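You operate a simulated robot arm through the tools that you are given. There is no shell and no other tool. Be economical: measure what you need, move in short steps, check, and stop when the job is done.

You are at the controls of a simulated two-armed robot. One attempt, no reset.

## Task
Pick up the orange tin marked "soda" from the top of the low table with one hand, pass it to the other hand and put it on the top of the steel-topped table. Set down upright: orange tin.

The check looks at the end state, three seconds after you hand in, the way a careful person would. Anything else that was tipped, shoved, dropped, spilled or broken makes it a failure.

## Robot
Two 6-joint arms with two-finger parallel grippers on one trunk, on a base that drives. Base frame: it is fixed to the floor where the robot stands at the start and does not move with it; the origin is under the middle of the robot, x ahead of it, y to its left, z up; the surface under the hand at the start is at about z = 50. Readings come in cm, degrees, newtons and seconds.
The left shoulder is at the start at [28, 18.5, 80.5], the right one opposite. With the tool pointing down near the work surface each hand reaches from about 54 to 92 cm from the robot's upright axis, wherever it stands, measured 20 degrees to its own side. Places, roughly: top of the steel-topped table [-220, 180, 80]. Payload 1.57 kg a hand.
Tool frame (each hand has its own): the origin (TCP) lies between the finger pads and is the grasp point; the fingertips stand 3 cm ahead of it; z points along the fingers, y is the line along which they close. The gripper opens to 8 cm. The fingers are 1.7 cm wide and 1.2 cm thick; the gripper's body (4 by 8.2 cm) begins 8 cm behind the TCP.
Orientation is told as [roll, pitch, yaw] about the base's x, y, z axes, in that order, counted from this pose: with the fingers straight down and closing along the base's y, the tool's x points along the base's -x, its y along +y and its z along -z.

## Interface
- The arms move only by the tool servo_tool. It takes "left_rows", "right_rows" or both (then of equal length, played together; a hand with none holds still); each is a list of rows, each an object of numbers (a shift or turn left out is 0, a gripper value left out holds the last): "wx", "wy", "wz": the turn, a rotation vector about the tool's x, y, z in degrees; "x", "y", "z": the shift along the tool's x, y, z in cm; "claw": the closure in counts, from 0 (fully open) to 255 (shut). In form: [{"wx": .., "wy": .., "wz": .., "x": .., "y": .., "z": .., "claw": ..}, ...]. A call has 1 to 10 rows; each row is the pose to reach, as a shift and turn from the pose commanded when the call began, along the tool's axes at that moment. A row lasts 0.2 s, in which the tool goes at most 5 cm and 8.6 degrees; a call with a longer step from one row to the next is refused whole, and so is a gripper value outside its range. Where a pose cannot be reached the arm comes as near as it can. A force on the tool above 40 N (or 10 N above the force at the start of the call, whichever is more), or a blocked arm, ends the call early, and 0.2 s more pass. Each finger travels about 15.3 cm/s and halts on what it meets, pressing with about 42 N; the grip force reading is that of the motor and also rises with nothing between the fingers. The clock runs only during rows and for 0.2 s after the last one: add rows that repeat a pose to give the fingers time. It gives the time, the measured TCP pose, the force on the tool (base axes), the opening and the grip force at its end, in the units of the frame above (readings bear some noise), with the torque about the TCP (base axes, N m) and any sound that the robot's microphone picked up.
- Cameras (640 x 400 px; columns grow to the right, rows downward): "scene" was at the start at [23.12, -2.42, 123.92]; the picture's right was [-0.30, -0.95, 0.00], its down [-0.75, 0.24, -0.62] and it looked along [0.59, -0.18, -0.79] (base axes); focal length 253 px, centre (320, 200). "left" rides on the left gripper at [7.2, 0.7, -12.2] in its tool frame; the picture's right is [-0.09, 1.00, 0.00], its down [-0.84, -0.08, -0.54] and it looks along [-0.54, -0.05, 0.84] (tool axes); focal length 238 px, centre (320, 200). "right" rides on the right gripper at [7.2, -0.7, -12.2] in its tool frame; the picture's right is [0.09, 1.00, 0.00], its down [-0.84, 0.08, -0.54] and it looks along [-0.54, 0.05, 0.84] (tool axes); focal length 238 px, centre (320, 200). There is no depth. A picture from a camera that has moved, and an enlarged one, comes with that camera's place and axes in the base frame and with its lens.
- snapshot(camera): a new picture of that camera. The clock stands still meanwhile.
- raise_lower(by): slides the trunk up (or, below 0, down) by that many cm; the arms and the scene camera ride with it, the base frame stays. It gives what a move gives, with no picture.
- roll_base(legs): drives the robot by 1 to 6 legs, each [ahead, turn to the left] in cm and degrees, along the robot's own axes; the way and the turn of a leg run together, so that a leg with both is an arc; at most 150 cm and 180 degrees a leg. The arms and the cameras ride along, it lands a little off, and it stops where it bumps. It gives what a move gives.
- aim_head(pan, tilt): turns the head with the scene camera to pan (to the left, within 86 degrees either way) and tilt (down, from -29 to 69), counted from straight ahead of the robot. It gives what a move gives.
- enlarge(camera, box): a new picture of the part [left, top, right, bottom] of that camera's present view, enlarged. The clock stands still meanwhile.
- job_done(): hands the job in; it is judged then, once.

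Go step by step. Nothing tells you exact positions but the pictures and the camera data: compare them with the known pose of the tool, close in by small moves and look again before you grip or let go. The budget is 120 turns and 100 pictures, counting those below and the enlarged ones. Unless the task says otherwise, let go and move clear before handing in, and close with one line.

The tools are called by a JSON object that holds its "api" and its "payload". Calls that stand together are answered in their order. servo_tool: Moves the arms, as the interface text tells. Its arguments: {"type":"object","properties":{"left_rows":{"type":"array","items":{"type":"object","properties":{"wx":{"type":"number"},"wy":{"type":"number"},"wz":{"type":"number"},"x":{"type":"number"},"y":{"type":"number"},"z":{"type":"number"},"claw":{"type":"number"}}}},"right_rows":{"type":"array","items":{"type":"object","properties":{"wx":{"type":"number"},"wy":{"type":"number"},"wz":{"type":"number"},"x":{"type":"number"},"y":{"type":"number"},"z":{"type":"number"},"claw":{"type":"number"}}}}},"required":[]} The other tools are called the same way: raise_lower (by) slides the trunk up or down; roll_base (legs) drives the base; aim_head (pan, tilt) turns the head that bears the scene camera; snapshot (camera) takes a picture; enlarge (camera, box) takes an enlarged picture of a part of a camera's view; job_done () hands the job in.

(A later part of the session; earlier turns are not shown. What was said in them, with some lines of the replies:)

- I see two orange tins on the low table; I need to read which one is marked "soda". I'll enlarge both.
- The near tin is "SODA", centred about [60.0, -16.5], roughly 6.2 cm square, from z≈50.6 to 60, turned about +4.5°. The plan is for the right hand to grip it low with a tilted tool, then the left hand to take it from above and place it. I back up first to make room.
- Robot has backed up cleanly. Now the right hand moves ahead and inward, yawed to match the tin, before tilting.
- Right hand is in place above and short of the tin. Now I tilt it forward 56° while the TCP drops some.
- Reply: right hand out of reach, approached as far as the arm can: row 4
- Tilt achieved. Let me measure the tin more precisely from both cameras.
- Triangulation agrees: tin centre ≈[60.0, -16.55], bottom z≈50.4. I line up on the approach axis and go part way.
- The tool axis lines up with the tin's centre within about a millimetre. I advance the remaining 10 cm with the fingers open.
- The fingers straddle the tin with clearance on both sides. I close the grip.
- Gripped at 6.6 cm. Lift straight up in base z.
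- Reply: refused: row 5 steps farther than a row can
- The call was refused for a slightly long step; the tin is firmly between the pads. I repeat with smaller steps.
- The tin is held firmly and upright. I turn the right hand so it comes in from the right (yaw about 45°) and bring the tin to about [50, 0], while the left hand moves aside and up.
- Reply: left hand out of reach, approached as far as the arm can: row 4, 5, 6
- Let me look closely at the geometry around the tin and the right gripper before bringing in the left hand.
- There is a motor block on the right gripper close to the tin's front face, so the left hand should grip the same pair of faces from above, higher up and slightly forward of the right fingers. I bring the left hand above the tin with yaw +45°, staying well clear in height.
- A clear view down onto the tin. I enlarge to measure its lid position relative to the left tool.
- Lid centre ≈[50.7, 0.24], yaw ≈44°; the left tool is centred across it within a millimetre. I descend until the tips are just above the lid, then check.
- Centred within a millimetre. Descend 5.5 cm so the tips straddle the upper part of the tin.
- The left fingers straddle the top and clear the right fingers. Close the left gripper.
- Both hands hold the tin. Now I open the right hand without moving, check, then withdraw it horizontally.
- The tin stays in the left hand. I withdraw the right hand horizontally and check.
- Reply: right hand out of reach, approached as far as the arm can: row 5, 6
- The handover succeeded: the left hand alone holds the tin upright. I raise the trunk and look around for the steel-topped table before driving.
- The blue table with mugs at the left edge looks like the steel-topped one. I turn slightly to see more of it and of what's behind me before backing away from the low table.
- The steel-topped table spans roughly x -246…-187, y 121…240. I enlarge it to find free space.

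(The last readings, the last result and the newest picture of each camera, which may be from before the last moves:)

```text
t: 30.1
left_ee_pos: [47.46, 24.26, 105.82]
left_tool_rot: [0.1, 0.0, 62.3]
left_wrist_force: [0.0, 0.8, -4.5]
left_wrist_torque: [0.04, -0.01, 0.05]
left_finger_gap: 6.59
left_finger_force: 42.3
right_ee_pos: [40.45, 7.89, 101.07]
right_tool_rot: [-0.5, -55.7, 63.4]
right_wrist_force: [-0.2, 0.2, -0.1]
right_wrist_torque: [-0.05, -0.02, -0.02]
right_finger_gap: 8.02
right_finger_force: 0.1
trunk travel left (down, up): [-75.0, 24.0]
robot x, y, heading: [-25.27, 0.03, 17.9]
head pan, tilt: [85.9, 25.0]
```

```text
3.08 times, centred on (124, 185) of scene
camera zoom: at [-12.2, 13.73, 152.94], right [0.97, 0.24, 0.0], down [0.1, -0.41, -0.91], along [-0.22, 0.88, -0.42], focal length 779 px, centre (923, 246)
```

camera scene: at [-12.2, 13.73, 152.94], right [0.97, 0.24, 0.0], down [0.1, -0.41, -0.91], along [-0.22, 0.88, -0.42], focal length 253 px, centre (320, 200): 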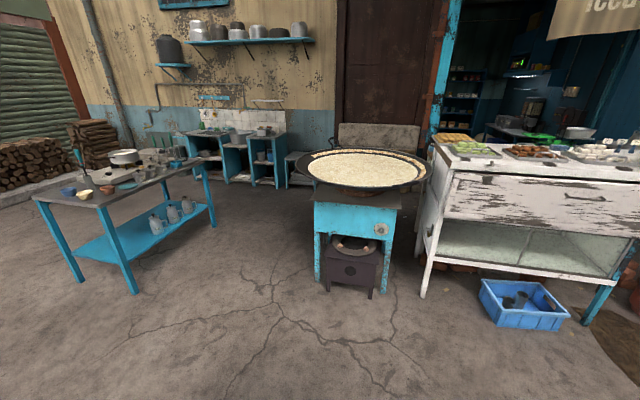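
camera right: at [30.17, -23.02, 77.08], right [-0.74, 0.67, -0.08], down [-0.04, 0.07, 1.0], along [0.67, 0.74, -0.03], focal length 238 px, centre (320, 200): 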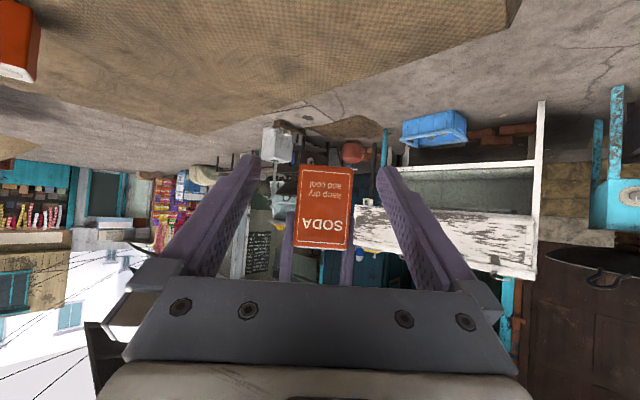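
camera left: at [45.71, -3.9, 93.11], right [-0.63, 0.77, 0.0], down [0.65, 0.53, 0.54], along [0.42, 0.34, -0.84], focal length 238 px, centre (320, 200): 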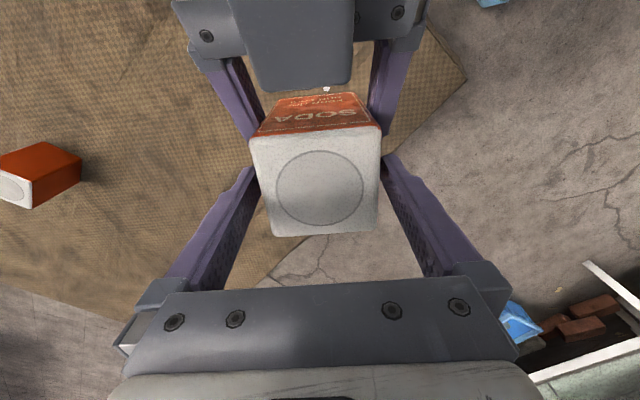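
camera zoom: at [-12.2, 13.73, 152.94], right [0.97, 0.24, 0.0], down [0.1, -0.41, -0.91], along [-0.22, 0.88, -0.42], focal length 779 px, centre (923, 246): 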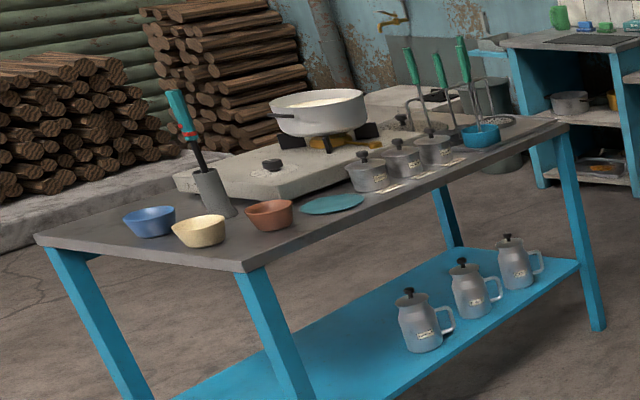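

Free spot: the table's near corner, around [-193, 129], with bowls about 10+ cm away. I back off a bit further from the low table, then turn left.

{"api": "roll_base", "payload": {"legs": [[-18, 0]]}}

{"api": "roll_base", "payload": {"legs": [[0, 60]]}}

{"api": "snapshot", "payload": {"camera": "scene"}}

```text
t: 31.7
left_ee_pos: [29.82, 18.49, 105.87]
left_tool_rot: [0.1, 0.0, 62.3]
left_wrist_force: [0.2, 0.3, -3.7]
left_wrist_torque: [0.05, -0.02, 0.01]
left_finger_gap: 6.59
left_finger_force: 42.7
right_ee_pos: [22.8, 2.07, 101.11]
right_tool_rot: [-0.5, -55.7, 63.1]
right_wrist_force: [-0.2, 0.5, 0.3]
right_wrist_torque: [0.0, 0.0, 0.03]
right_finger_gap: 8.0
right_finger_force: 0.0
trunk travel left (down, up): [-75.0, 24.0]
robot x, y, heading: [-43.26, -5.62, 17.8]
head pan, tilt: [85.9, 25.0]
```

```text
t: 34.7
left_ee_pos: [-28.03, 69.43, 105.84]
left_tool_rot: [0.1, 0.0, 122.9]
left_wrist_force: [-0.6, -0.1, -4.6]
left_wrist_torque: [0.03, 0.03, 0.01]
left_finger_gap: 6.59
left_finger_force: 42.1
right_ee_pos: [-17.37, 55.36, 100.96]
right_tool_rot: [-0.4, -55.7, 123.6]
right_wrist_force: [-0.1, 0.5, -0.4]
right_wrist_torque: [0.03, -0.01, 0.01]
right_finger_gap: 7.98
right_finger_force: 0.0
trunk travel left (down, up): [-75.0, 24.0]
robot x, y, heading: [-43.12, -5.53, 78.2]
head pan, tilt: [85.9, 25.0]
```

```text
61 pictures are left
camera scene: at [-48.54, 12.39, 152.94], right [0.27, 0.96, 0.0], down [0.41, -0.11, -0.91], along [-0.87, 0.25, -0.42], focal length 253 px, centre (320, 200)
```

scene: 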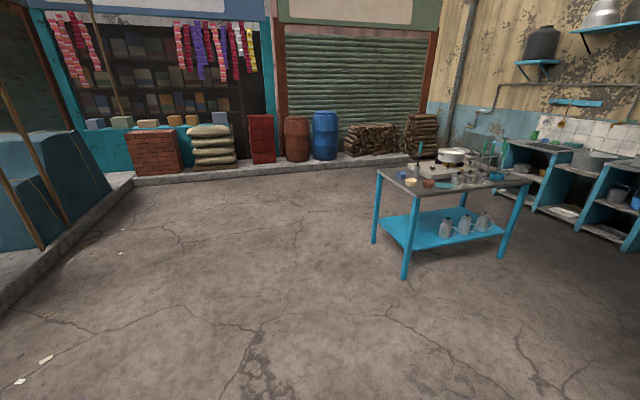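

The floor toward the table is clear. I drive to stand off the table's near end at about [-188, 35], facing +y.

{"api": "roll_base", "payload": {"legs": [[0, 86], [148, 0], [0, -74]]}}

{"api": "aim_head", "payload": {"pan": 0, "tilt": 35}}

{"api": "snapshot", "payload": {"camera": "scene"}}

```text
t: 48.8
left_ee_pos: [-183.02, 111.76, 105.9]
left_tool_rot: [0.1, 0.1, 134.2]
left_wrist_force: [0.1, 0.5, -3.6]
left_wrist_torque: [0.04, 0.02, -0.02]
left_finger_gap: 6.6
left_finger_force: 41.9
right_ee_pos: [-169.72, 100.1, 101.15]
right_tool_rot: [-0.5, -55.7, 135.0]
right_wrist_force: [0.2, 0.0, -0.1]
right_wrist_torque: [0.01, -0.03, 0.02]
right_finger_gap: 8.0
right_finger_force: 0.0
trunk travel left (down, up): [-75.0, 24.0]
robot x, y, heading: [-182.51, 34.95, 89.5]
head pan, tilt: [85.9, 25.0]
```

```text
t: 50.4
left_ee_pos: [-182.99, 111.82, 105.86]
left_tool_rot: [0.1, 0.0, 134.2]
left_wrist_force: [0.1, -0.5, -4.5]
left_wrist_torque: [-0.02, 0.01, 0.01]
left_finger_gap: 6.58
left_finger_force: 41.6
right_ee_pos: [-169.76, 99.94, 101.13]
right_tool_rot: [-0.5, -55.8, 135.0]
right_wrist_force: [-0.9, 0.4, 0.4]
right_wrist_torque: [-0.04, 0.0, 0.01]
right_finger_gap: 7.99
right_finger_force: 0.0
trunk travel left (down, up): [-75.0, 24.0]
robot x, y, heading: [-182.86, 35.31, 89.5]
head pan, tilt: [0.0, 35.0]
```

```text
60 pictures are left
camera scene: at [-182.7, 59.92, 151.36], right [1.0, -0.01, 0.0], down [0.0, -0.57, -0.82], along [0.01, 0.82, -0.57], focal length 253 px, centre (320, 200)
```

scene: 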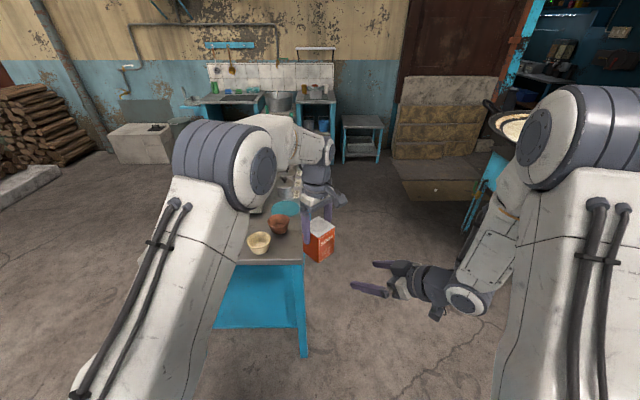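

I'm in front of the table's end; the near-right corner is at about [-188, 123]. Enlarge to measure the corner and bowls.

{"api": "enlarge", "payload": {"camera": "scene", "box": [230, 180, 350, 280]}}

{"api": "snapshot", "payload": {"camera": "left"}}

```text
4.00 times, centred on (290, 230) of scene
camera zoom: at [-182.7, 59.92, 151.36], right [1.0, -0.01, 0.0], down [0.0, -0.57, -0.82], along [0.01, 0.82, -0.57], focal length 1013 px, centre (440, 80)
```

zoom: 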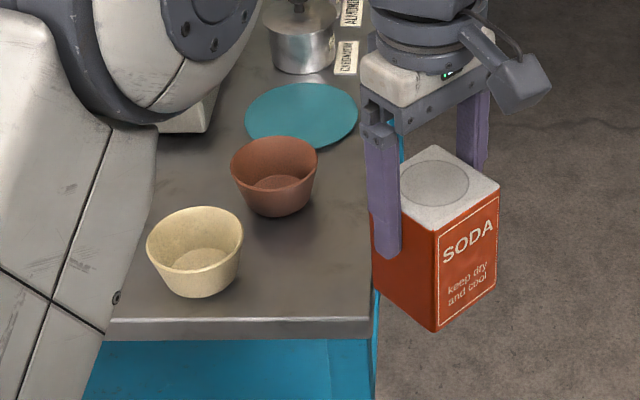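

```text
58 pictures are left
camera left: at [-178.48, 106.18, 118.12], right [-0.78, -0.63, 0.0], down [-0.53, 0.65, 0.54], along [-0.34, 0.42, -0.84], focal length 238 px, centre (320, 200)
```

left: 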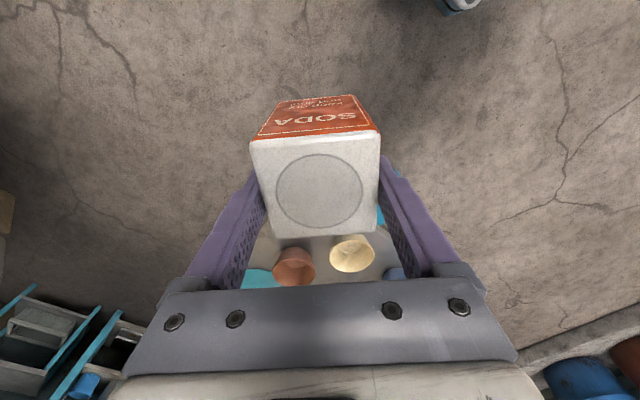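

Edge of the top: y≈124.2, right edge x≈-188; yellow bowl rim reaches x≈-200, terracotta around [-198.5, 142]. I aim for the tin centre at about [-192.8, 130.3]. First roll ahead 15 cm.

{"api": "roll_base", "payload": {"legs": [[15, 0]]}}

{"api": "servo_tool", "payload": {"left_rows": [{"wz": 7.4}, {"wz": 14.8}, {"wz": 22.2}, {"wz": 29.6}, {"wz": 37}, {"wz": 44.2}, {"wz": 44.2}]}}

```text
t: 51.8
left_ee_pos: [-182.75, 126.78, 105.77]
left_tool_rot: [0.1, 0.0, 134.2]
left_wrist_force: [0.5, -0.6, -3.7]
left_wrist_torque: [0.03, 0.03, 0.01]
left_finger_gap: 6.57
left_finger_force: 42.0
right_ee_pos: [-169.49, 115.04, 101.16]
right_tool_rot: [-0.5, -55.7, 134.8]
right_wrist_force: [0.7, -0.5, 0.3]
right_wrist_torque: [-0.01, -0.04, -0.02]
right_finger_gap: 8.02
right_finger_force: 0.0
trunk travel left (down, up): [-75.0, 24.0]
robot x, y, heading: [-182.28, 50.47, 89.3]
head pan, tilt: [0.0, 35.0]
```

```text
t: 53.4
left_ee_pos: [-182.67, 126.66, 105.82]
left_tool_rot: [0.1, 0.1, 89.7]
left_wrist_force: [1.1, 0.2, -4.1]
left_wrist_torque: [0.03, 0.0, 0.02]
left_finger_gap: 6.58
left_finger_force: 41.8
right_ee_pos: [-169.51, 115.1, 101.06]
right_tool_rot: [-0.4, -55.7, 134.9]
right_wrist_force: [0.6, 0.5, -0.9]
right_wrist_torque: [-0.01, 0.01, 0.0]
right_finger_gap: 8.0
right_finger_force: 0.0
trunk travel left (down, up): [-75.0, 24.0]
robot x, y, heading: [-182.52, 50.25, 89.3]
head pan, tilt: [0.0, 35.0]
```

Yaw is now 90°. Shift over the spot and lower to a few centimetres above, then look.

{"api": "servo_tool", "payload": {"left_rows": [{"y": 4, "x": -1.7}, {"y": 8, "x": -3.4}, {"y": 10.1, "x": -4.3}, {"y": 10.1, "x": -4.3, "z": 4}, {"y": 10.1, "x": -4.3, "z": 8}, {"y": 10.1, "x": -4.3, "z": 10}, {"y": 10.1, "x": -4.3, "z": 10}]}}

{"api": "snapshot", "payload": {"camera": "scene"}}

{"api": "snapshot", "payload": {"camera": "left"}}

{"api": "snapshot", "payload": {"camera": "right"}}

```text
t: 55.0
left_ee_pos: [-192.92, 131.14, 95.83]
left_tool_rot: [0.0, 0.1, 89.7]
left_wrist_force: [0.2, -0.2, -4.6]
left_wrist_torque: [-0.02, -0.02, -0.02]
left_finger_gap: 6.59
left_finger_force: 41.9
right_ee_pos: [-169.47, 115.05, 101.01]
right_tool_rot: [-0.5, -55.7, 134.9]
right_wrist_force: [0.4, 0.9, -0.2]
right_wrist_torque: [0.02, 0.0, -0.04]
right_finger_gap: 8.0
right_finger_force: 0.1
trunk travel left (down, up): [-75.0, 24.0]
robot x, y, heading: [-182.57, 50.12, 89.5]
head pan, tilt: [0.0, 35.0]
```

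```text
57 pictures are left
camera scene: at [-182.52, 74.93, 151.36], right [1.0, -0.01, 0.0], down [-0.01, -0.57, -0.82], along [0.01, 0.82, -0.57], focal length 253 px, centre (320, 200)
```

scene: 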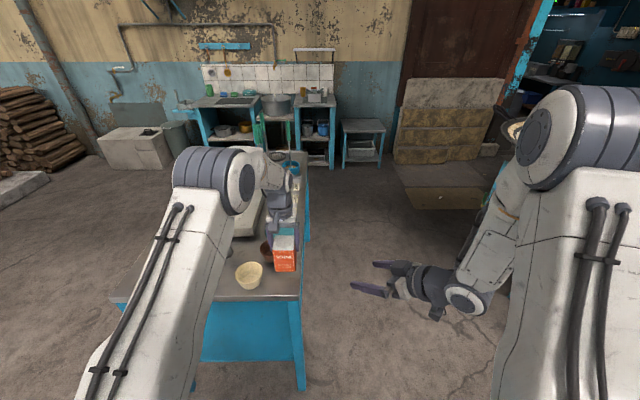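

```text
56 pictures are left
camera left: at [-193.55, 123.98, 108.02], right [-1.0, 0.1, 0.0], down [0.08, 0.84, 0.54], along [0.05, 0.54, -0.84], focal length 238 px, centre (320, 200)
```

left: 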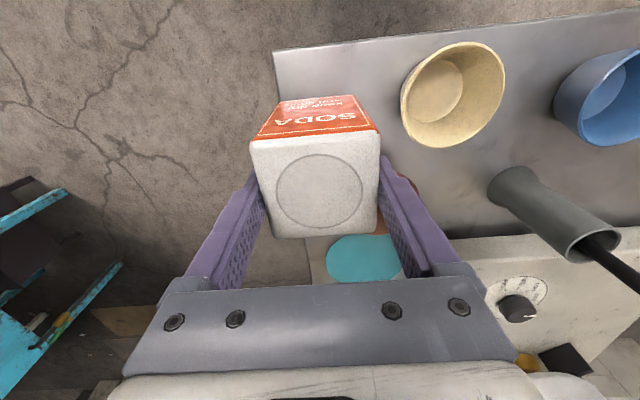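

```text
55 pictures are left
camera right: at [-158.99, 105.57, 102.07], right [-0.67, -0.73, -0.08], down [-0.08, -0.04, 1.0], along [-0.74, 0.68, -0.03], focal length 238 px, centre (320, 200)
```

right: 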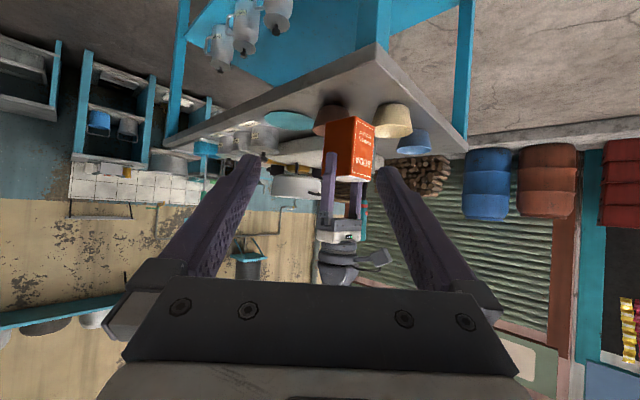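

The table's right edge is at about x=-189, so I shift the tin 1 cm further in and lower 5 cm.

{"api": "servo_tool", "payload": {"left_rows": [{"y": 1.0}, {"y": 1.0, "z": 3}, {"y": 1.0, "z": 5}, {"y": 1.0, "z": 5}]}}

{"api": "enlarge", "payload": {"camera": "scene", "box": [220, 190, 340, 310]}}

{"api": "enlarge", "payload": {"camera": "right", "box": [260, 40, 440, 220]}}

{"api": "snapshot", "payload": {"camera": "left"}}

```text
t: 56.0
left_ee_pos: [-193.62, 131.1, 90.99]
left_tool_rot: [0.1, 0.2, 89.7]
left_wrist_force: [0.2, -0.1, -3.9]
left_wrist_torque: [0.07, 0.01, -0.01]
left_finger_gap: 6.56
left_finger_force: 41.9
right_ee_pos: [-169.46, 114.9, 100.91]
right_tool_rot: [-0.5, -55.7, 134.8]
right_wrist_force: [-0.4, -0.1, 0.5]
right_wrist_torque: [0.01, 0.02, 0.0]
right_finger_gap: 8.01
right_finger_force: 0.0
trunk travel left (down, up): [-75.0, 24.0]
robot x, y, heading: [-182.97, 50.41, 89.3]
head pan, tilt: [0.0, 35.0]
```

```text
3.33 times, centred on (280, 250) of scene
camera zoom: at [-182.52, 74.94, 151.36], right [1.0, -0.01, 0.0], down [-0.01, -0.57, -0.82], along [0.01, 0.82, -0.57], focal length 844 px, centre (453, 33)
```

zoom: 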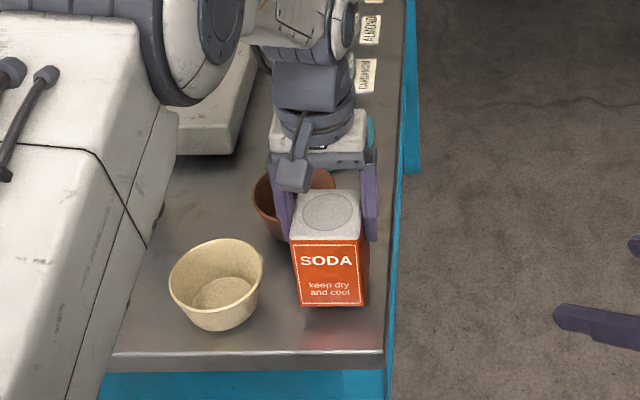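

```text
2.22 times, centred on (350, 130) of right
camera zoom: at [-158.98, 105.57, 102.06], right [-0.67, -0.73, -0.08], down [-0.08, -0.04, 1.0], along [-0.74, 0.68, -0.03], focal length 530 px, centre (253, 356)
```

zoom: 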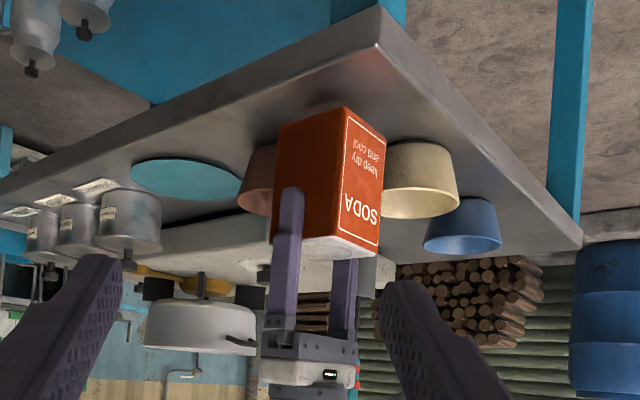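

```text
52 pictures are left
camera left: at [-194.49, 123.92, 103.09], right [-1.0, 0.09, 0.0], down [0.08, 0.84, 0.54], along [0.05, 0.54, -0.84], focal length 238 px, centre (320, 200)
```

left: 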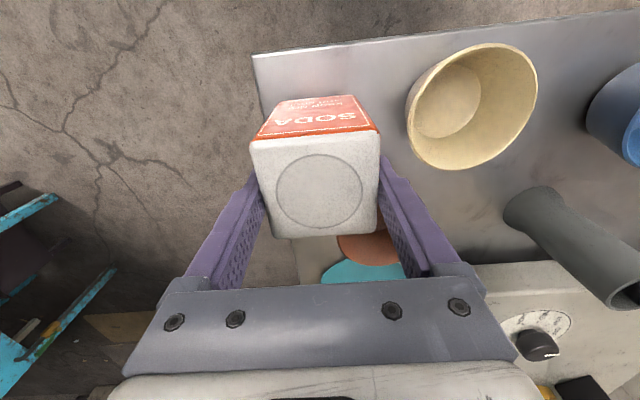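

Good spot, with clear gaps to the bowls and edge. The tin hangs about 2.5 cm above the top; I lower in small steps.

{"api": "servo_tool", "payload": {"left_rows": [{"z": 0.8}, {"z": 1.5}, {"z": 2.0}, {"z": 2.0}]}}

{"api": "enlarge", "payload": {"camera": "right", "box": [300, 60, 400, 160]}}

```text
t: 57.0
left_ee_pos: [-193.89, 131.16, 89.02]
left_tool_rot: [0.1, 0.0, 89.8]
left_wrist_force: [-0.8, -0.6, 0.9]
left_wrist_torque: [0.06, -0.09, -0.03]
left_finger_gap: 6.58
left_finger_force: 42.6
right_ee_pos: [-169.51, 115.04, 101.08]
right_tool_rot: [-0.5, -55.7, 134.9]
right_wrist_force: [-0.2, 1.2, -0.2]
right_wrist_torque: [0.02, 0.01, 0.01]
right_finger_gap: 8.02
right_finger_force: 0.1
trunk travel left (down, up): [-75.0, 24.0]
robot x, y, heading: [-182.87, 50.34, 89.4]
head pan, tilt: [0.0, 35.0]
```

```text
4.00 times, centred on (350, 110) of right
camera zoom: at [-158.99, 105.54, 102.09], right [-0.67, -0.73, -0.08], down [-0.08, -0.04, 1.0], along [-0.74, 0.68, -0.03], focal length 953 px, centre (200, 560)
```

zoom: 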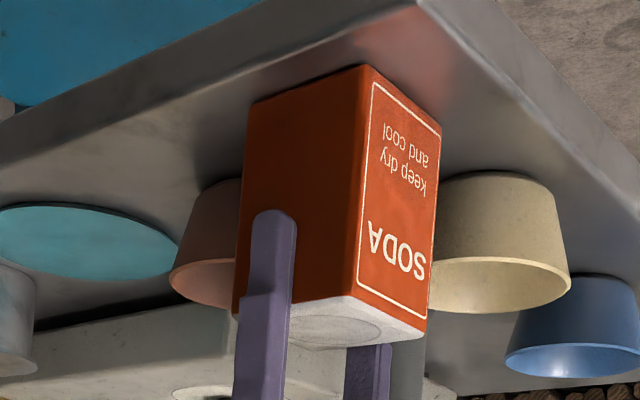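

The weight has come off the wrist: the tin is touching. I press down slightly to confirm.

{"api": "servo_tool", "payload": {"left_rows": [{"z": 0.1}, {"z": 0.2}, {"z": 0.2}]}}

```text
t: 57.8
left_ee_pos: [-193.75, 131.15, 88.89]
left_tool_rot: [0.0, -0.1, 89.8]
left_wrist_force: [-3.5, -4.7, 18.0]
left_wrist_torque: [0.29, -0.37, -0.06]
left_finger_gap: 6.59
left_finger_force: 42.3
right_ee_pos: [-169.47, 114.95, 101.03]
right_tool_rot: [-0.5, -55.8, 134.9]
right_wrist_force: [-0.2, 0.6, -0.4]
right_wrist_torque: [0.01, 0.0, 0.0]
right_finger_gap: 8.01
right_finger_force: 0.1
trunk travel left (down, up): [-75.0, 24.0]
robot x, y, heading: [-182.57, 50.29, 89.3]
head pan, tilt: [0.0, 35.0]
```

Firm contact (18 N). I ease off a touch and open the fingers partially to about 7.4 cm to stay clear of the yellow bowl.

{"api": "servo_tool", "payload": {"left_rows": [{"z": -0.12}, {"z": -0.12, "claw": 40}, {"z": -0.12, "claw": 20}, {"z": -0.12, "claw": 18}, {"z": -0.12, "claw": 18}]}}

{"api": "snapshot", "payload": {"camera": "left"}}

{"api": "enlarge", "payload": {"camera": "right", "box": [300, 60, 400, 160]}}

```text
t: 59.0
left_ee_pos: [-193.79, 131.01, 88.88]
left_tool_rot: [0.0, 0.0, 89.8]
left_wrist_force: [0.3, -0.5, 0.7]
left_wrist_torque: [-0.02, -0.01, 0.02]
left_finger_gap: 7.4
left_finger_force: 0.0
right_ee_pos: [-169.38, 115.12, 101.16]
right_tool_rot: [-0.5, -55.7, 135.0]
right_wrist_force: [0.6, -0.7, 0.4]
right_wrist_torque: [0.01, 0.0, -0.02]
right_finger_gap: 7.99
right_finger_force: 0.2
trunk travel left (down, up): [-75.0, 24.0]
robot x, y, heading: [-183.0, 50.35, 89.6]
head pan, tilt: [0.0, 35.0]
```

```text
50 pictures are left
camera left: at [-194.51, 123.87, 101.06], right [-1.0, 0.09, 0.0], down [0.08, 0.84, 0.54], along [0.05, 0.54, -0.84], focal length 238 px, centre (320, 200)
```

left: 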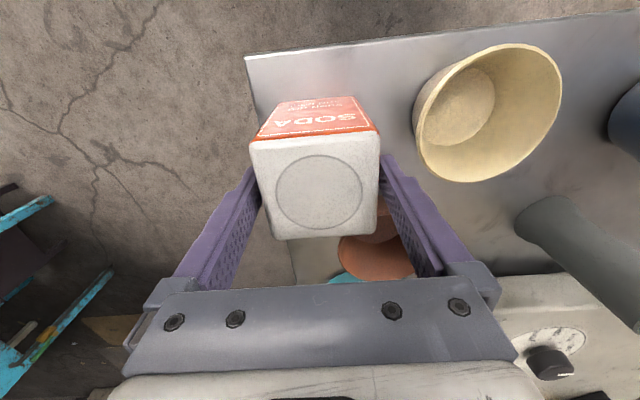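

```text
4.00 times, centred on (350, 110) of right
camera zoom: at [-158.98, 105.55, 102.08], right [-0.67, -0.73, -0.08], down [-0.08, -0.04, 1.0], along [-0.74, 0.68, -0.03], focal length 953 px, centre (200, 560)
```

zoom: 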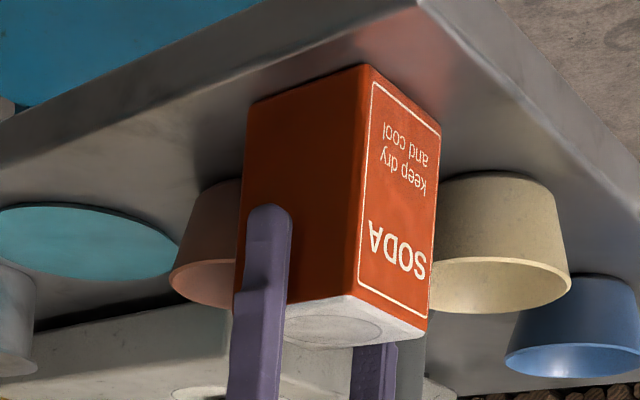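

The tin stands upright and free of both fingers. Raise the left hand straight up and check.

{"api": "servo_tool", "payload": {"left_rows": [{"z": -1}, {"z": -3}, {"z": -6}, {"z": -10}, {"z": -14}, {"z": -16}, {"z": -16}]}}

{"api": "snapshot", "payload": {"camera": "scene"}}

{"api": "snapshot", "payload": {"camera": "right"}}

{"api": "snapshot", "payload": {"camera": "left"}}

```text
t: 60.6
left_ee_pos: [-193.92, 131.05, 104.85]
left_tool_rot: [0.1, 0.0, 89.9]
left_wrist_force: [0.9, 0.0, -0.8]
left_wrist_torque: [0.01, 0.0, 0.0]
left_finger_gap: 7.42
left_finger_force: 0.0
right_ee_pos: [-169.47, 115.06, 100.96]
right_tool_rot: [-0.5, -55.7, 134.9]
right_wrist_force: [0.1, 0.2, 0.3]
right_wrist_torque: [-0.01, -0.02, 0.04]
right_finger_gap: 8.01
right_finger_force: 0.0
trunk travel left (down, up): [-75.0, 24.0]
robot x, y, heading: [-182.66, 50.27, 89.7]
head pan, tilt: [0.0, 35.0]
```

```text
48 pictures are left
camera scene: at [-182.52, 74.89, 151.37], right [1.0, -0.01, 0.0], down [-0.01, -0.57, -0.82], along [0.01, 0.82, -0.57], focal length 253 px, centre (320, 200)
```

scene: 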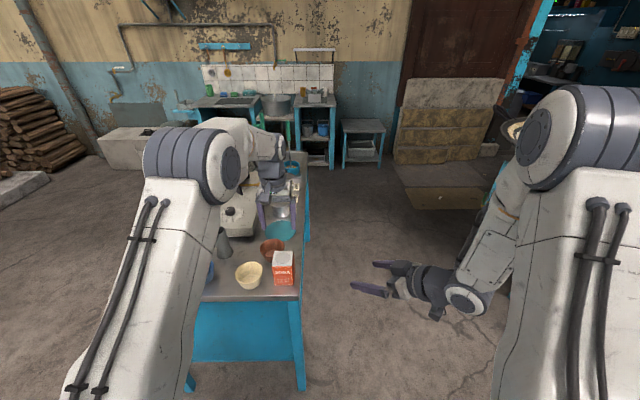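

```text
47 pictures are left
camera right: at [-158.98, 105.54, 102.08], right [-0.67, -0.73, -0.08], down [-0.08, -0.04, 1.0], along [-0.74, 0.68, -0.03], focal length 238 px, centre (320, 200)
```

right: 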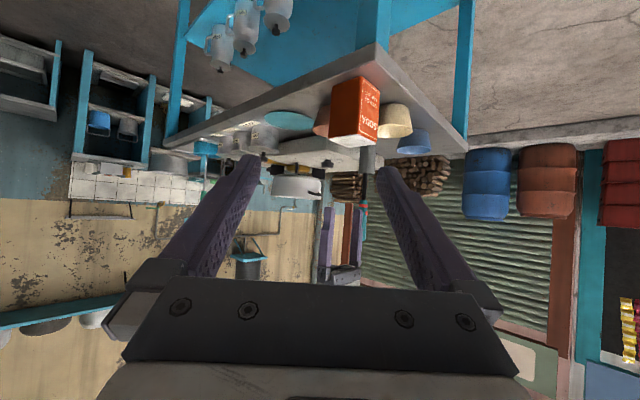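

```text
46 pictures are left
camera left: at [-194.57, 123.94, 117.06], right [-1.0, 0.1, 0.0], down [0.08, 0.84, 0.54], along [0.05, 0.54, -0.84], focal length 238 px, centre (320, 200)
```

left: 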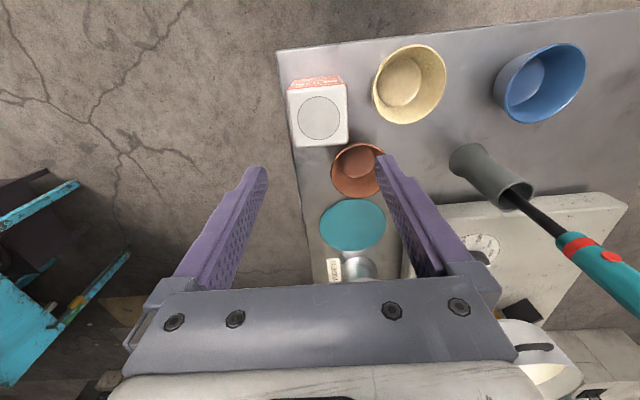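

The orange "soda" tin stands upright on the steel top, clear of the bowls, the table edge and both hands, and nothing else was disturbed. I hand in the job.

{"api": "job_done", "payload": {}}

```text
The job is handed in.
```

The orange "soda" tin was picked up with the right hand, passed to the left, and set upright on the steel-topped table; both hands are clear.
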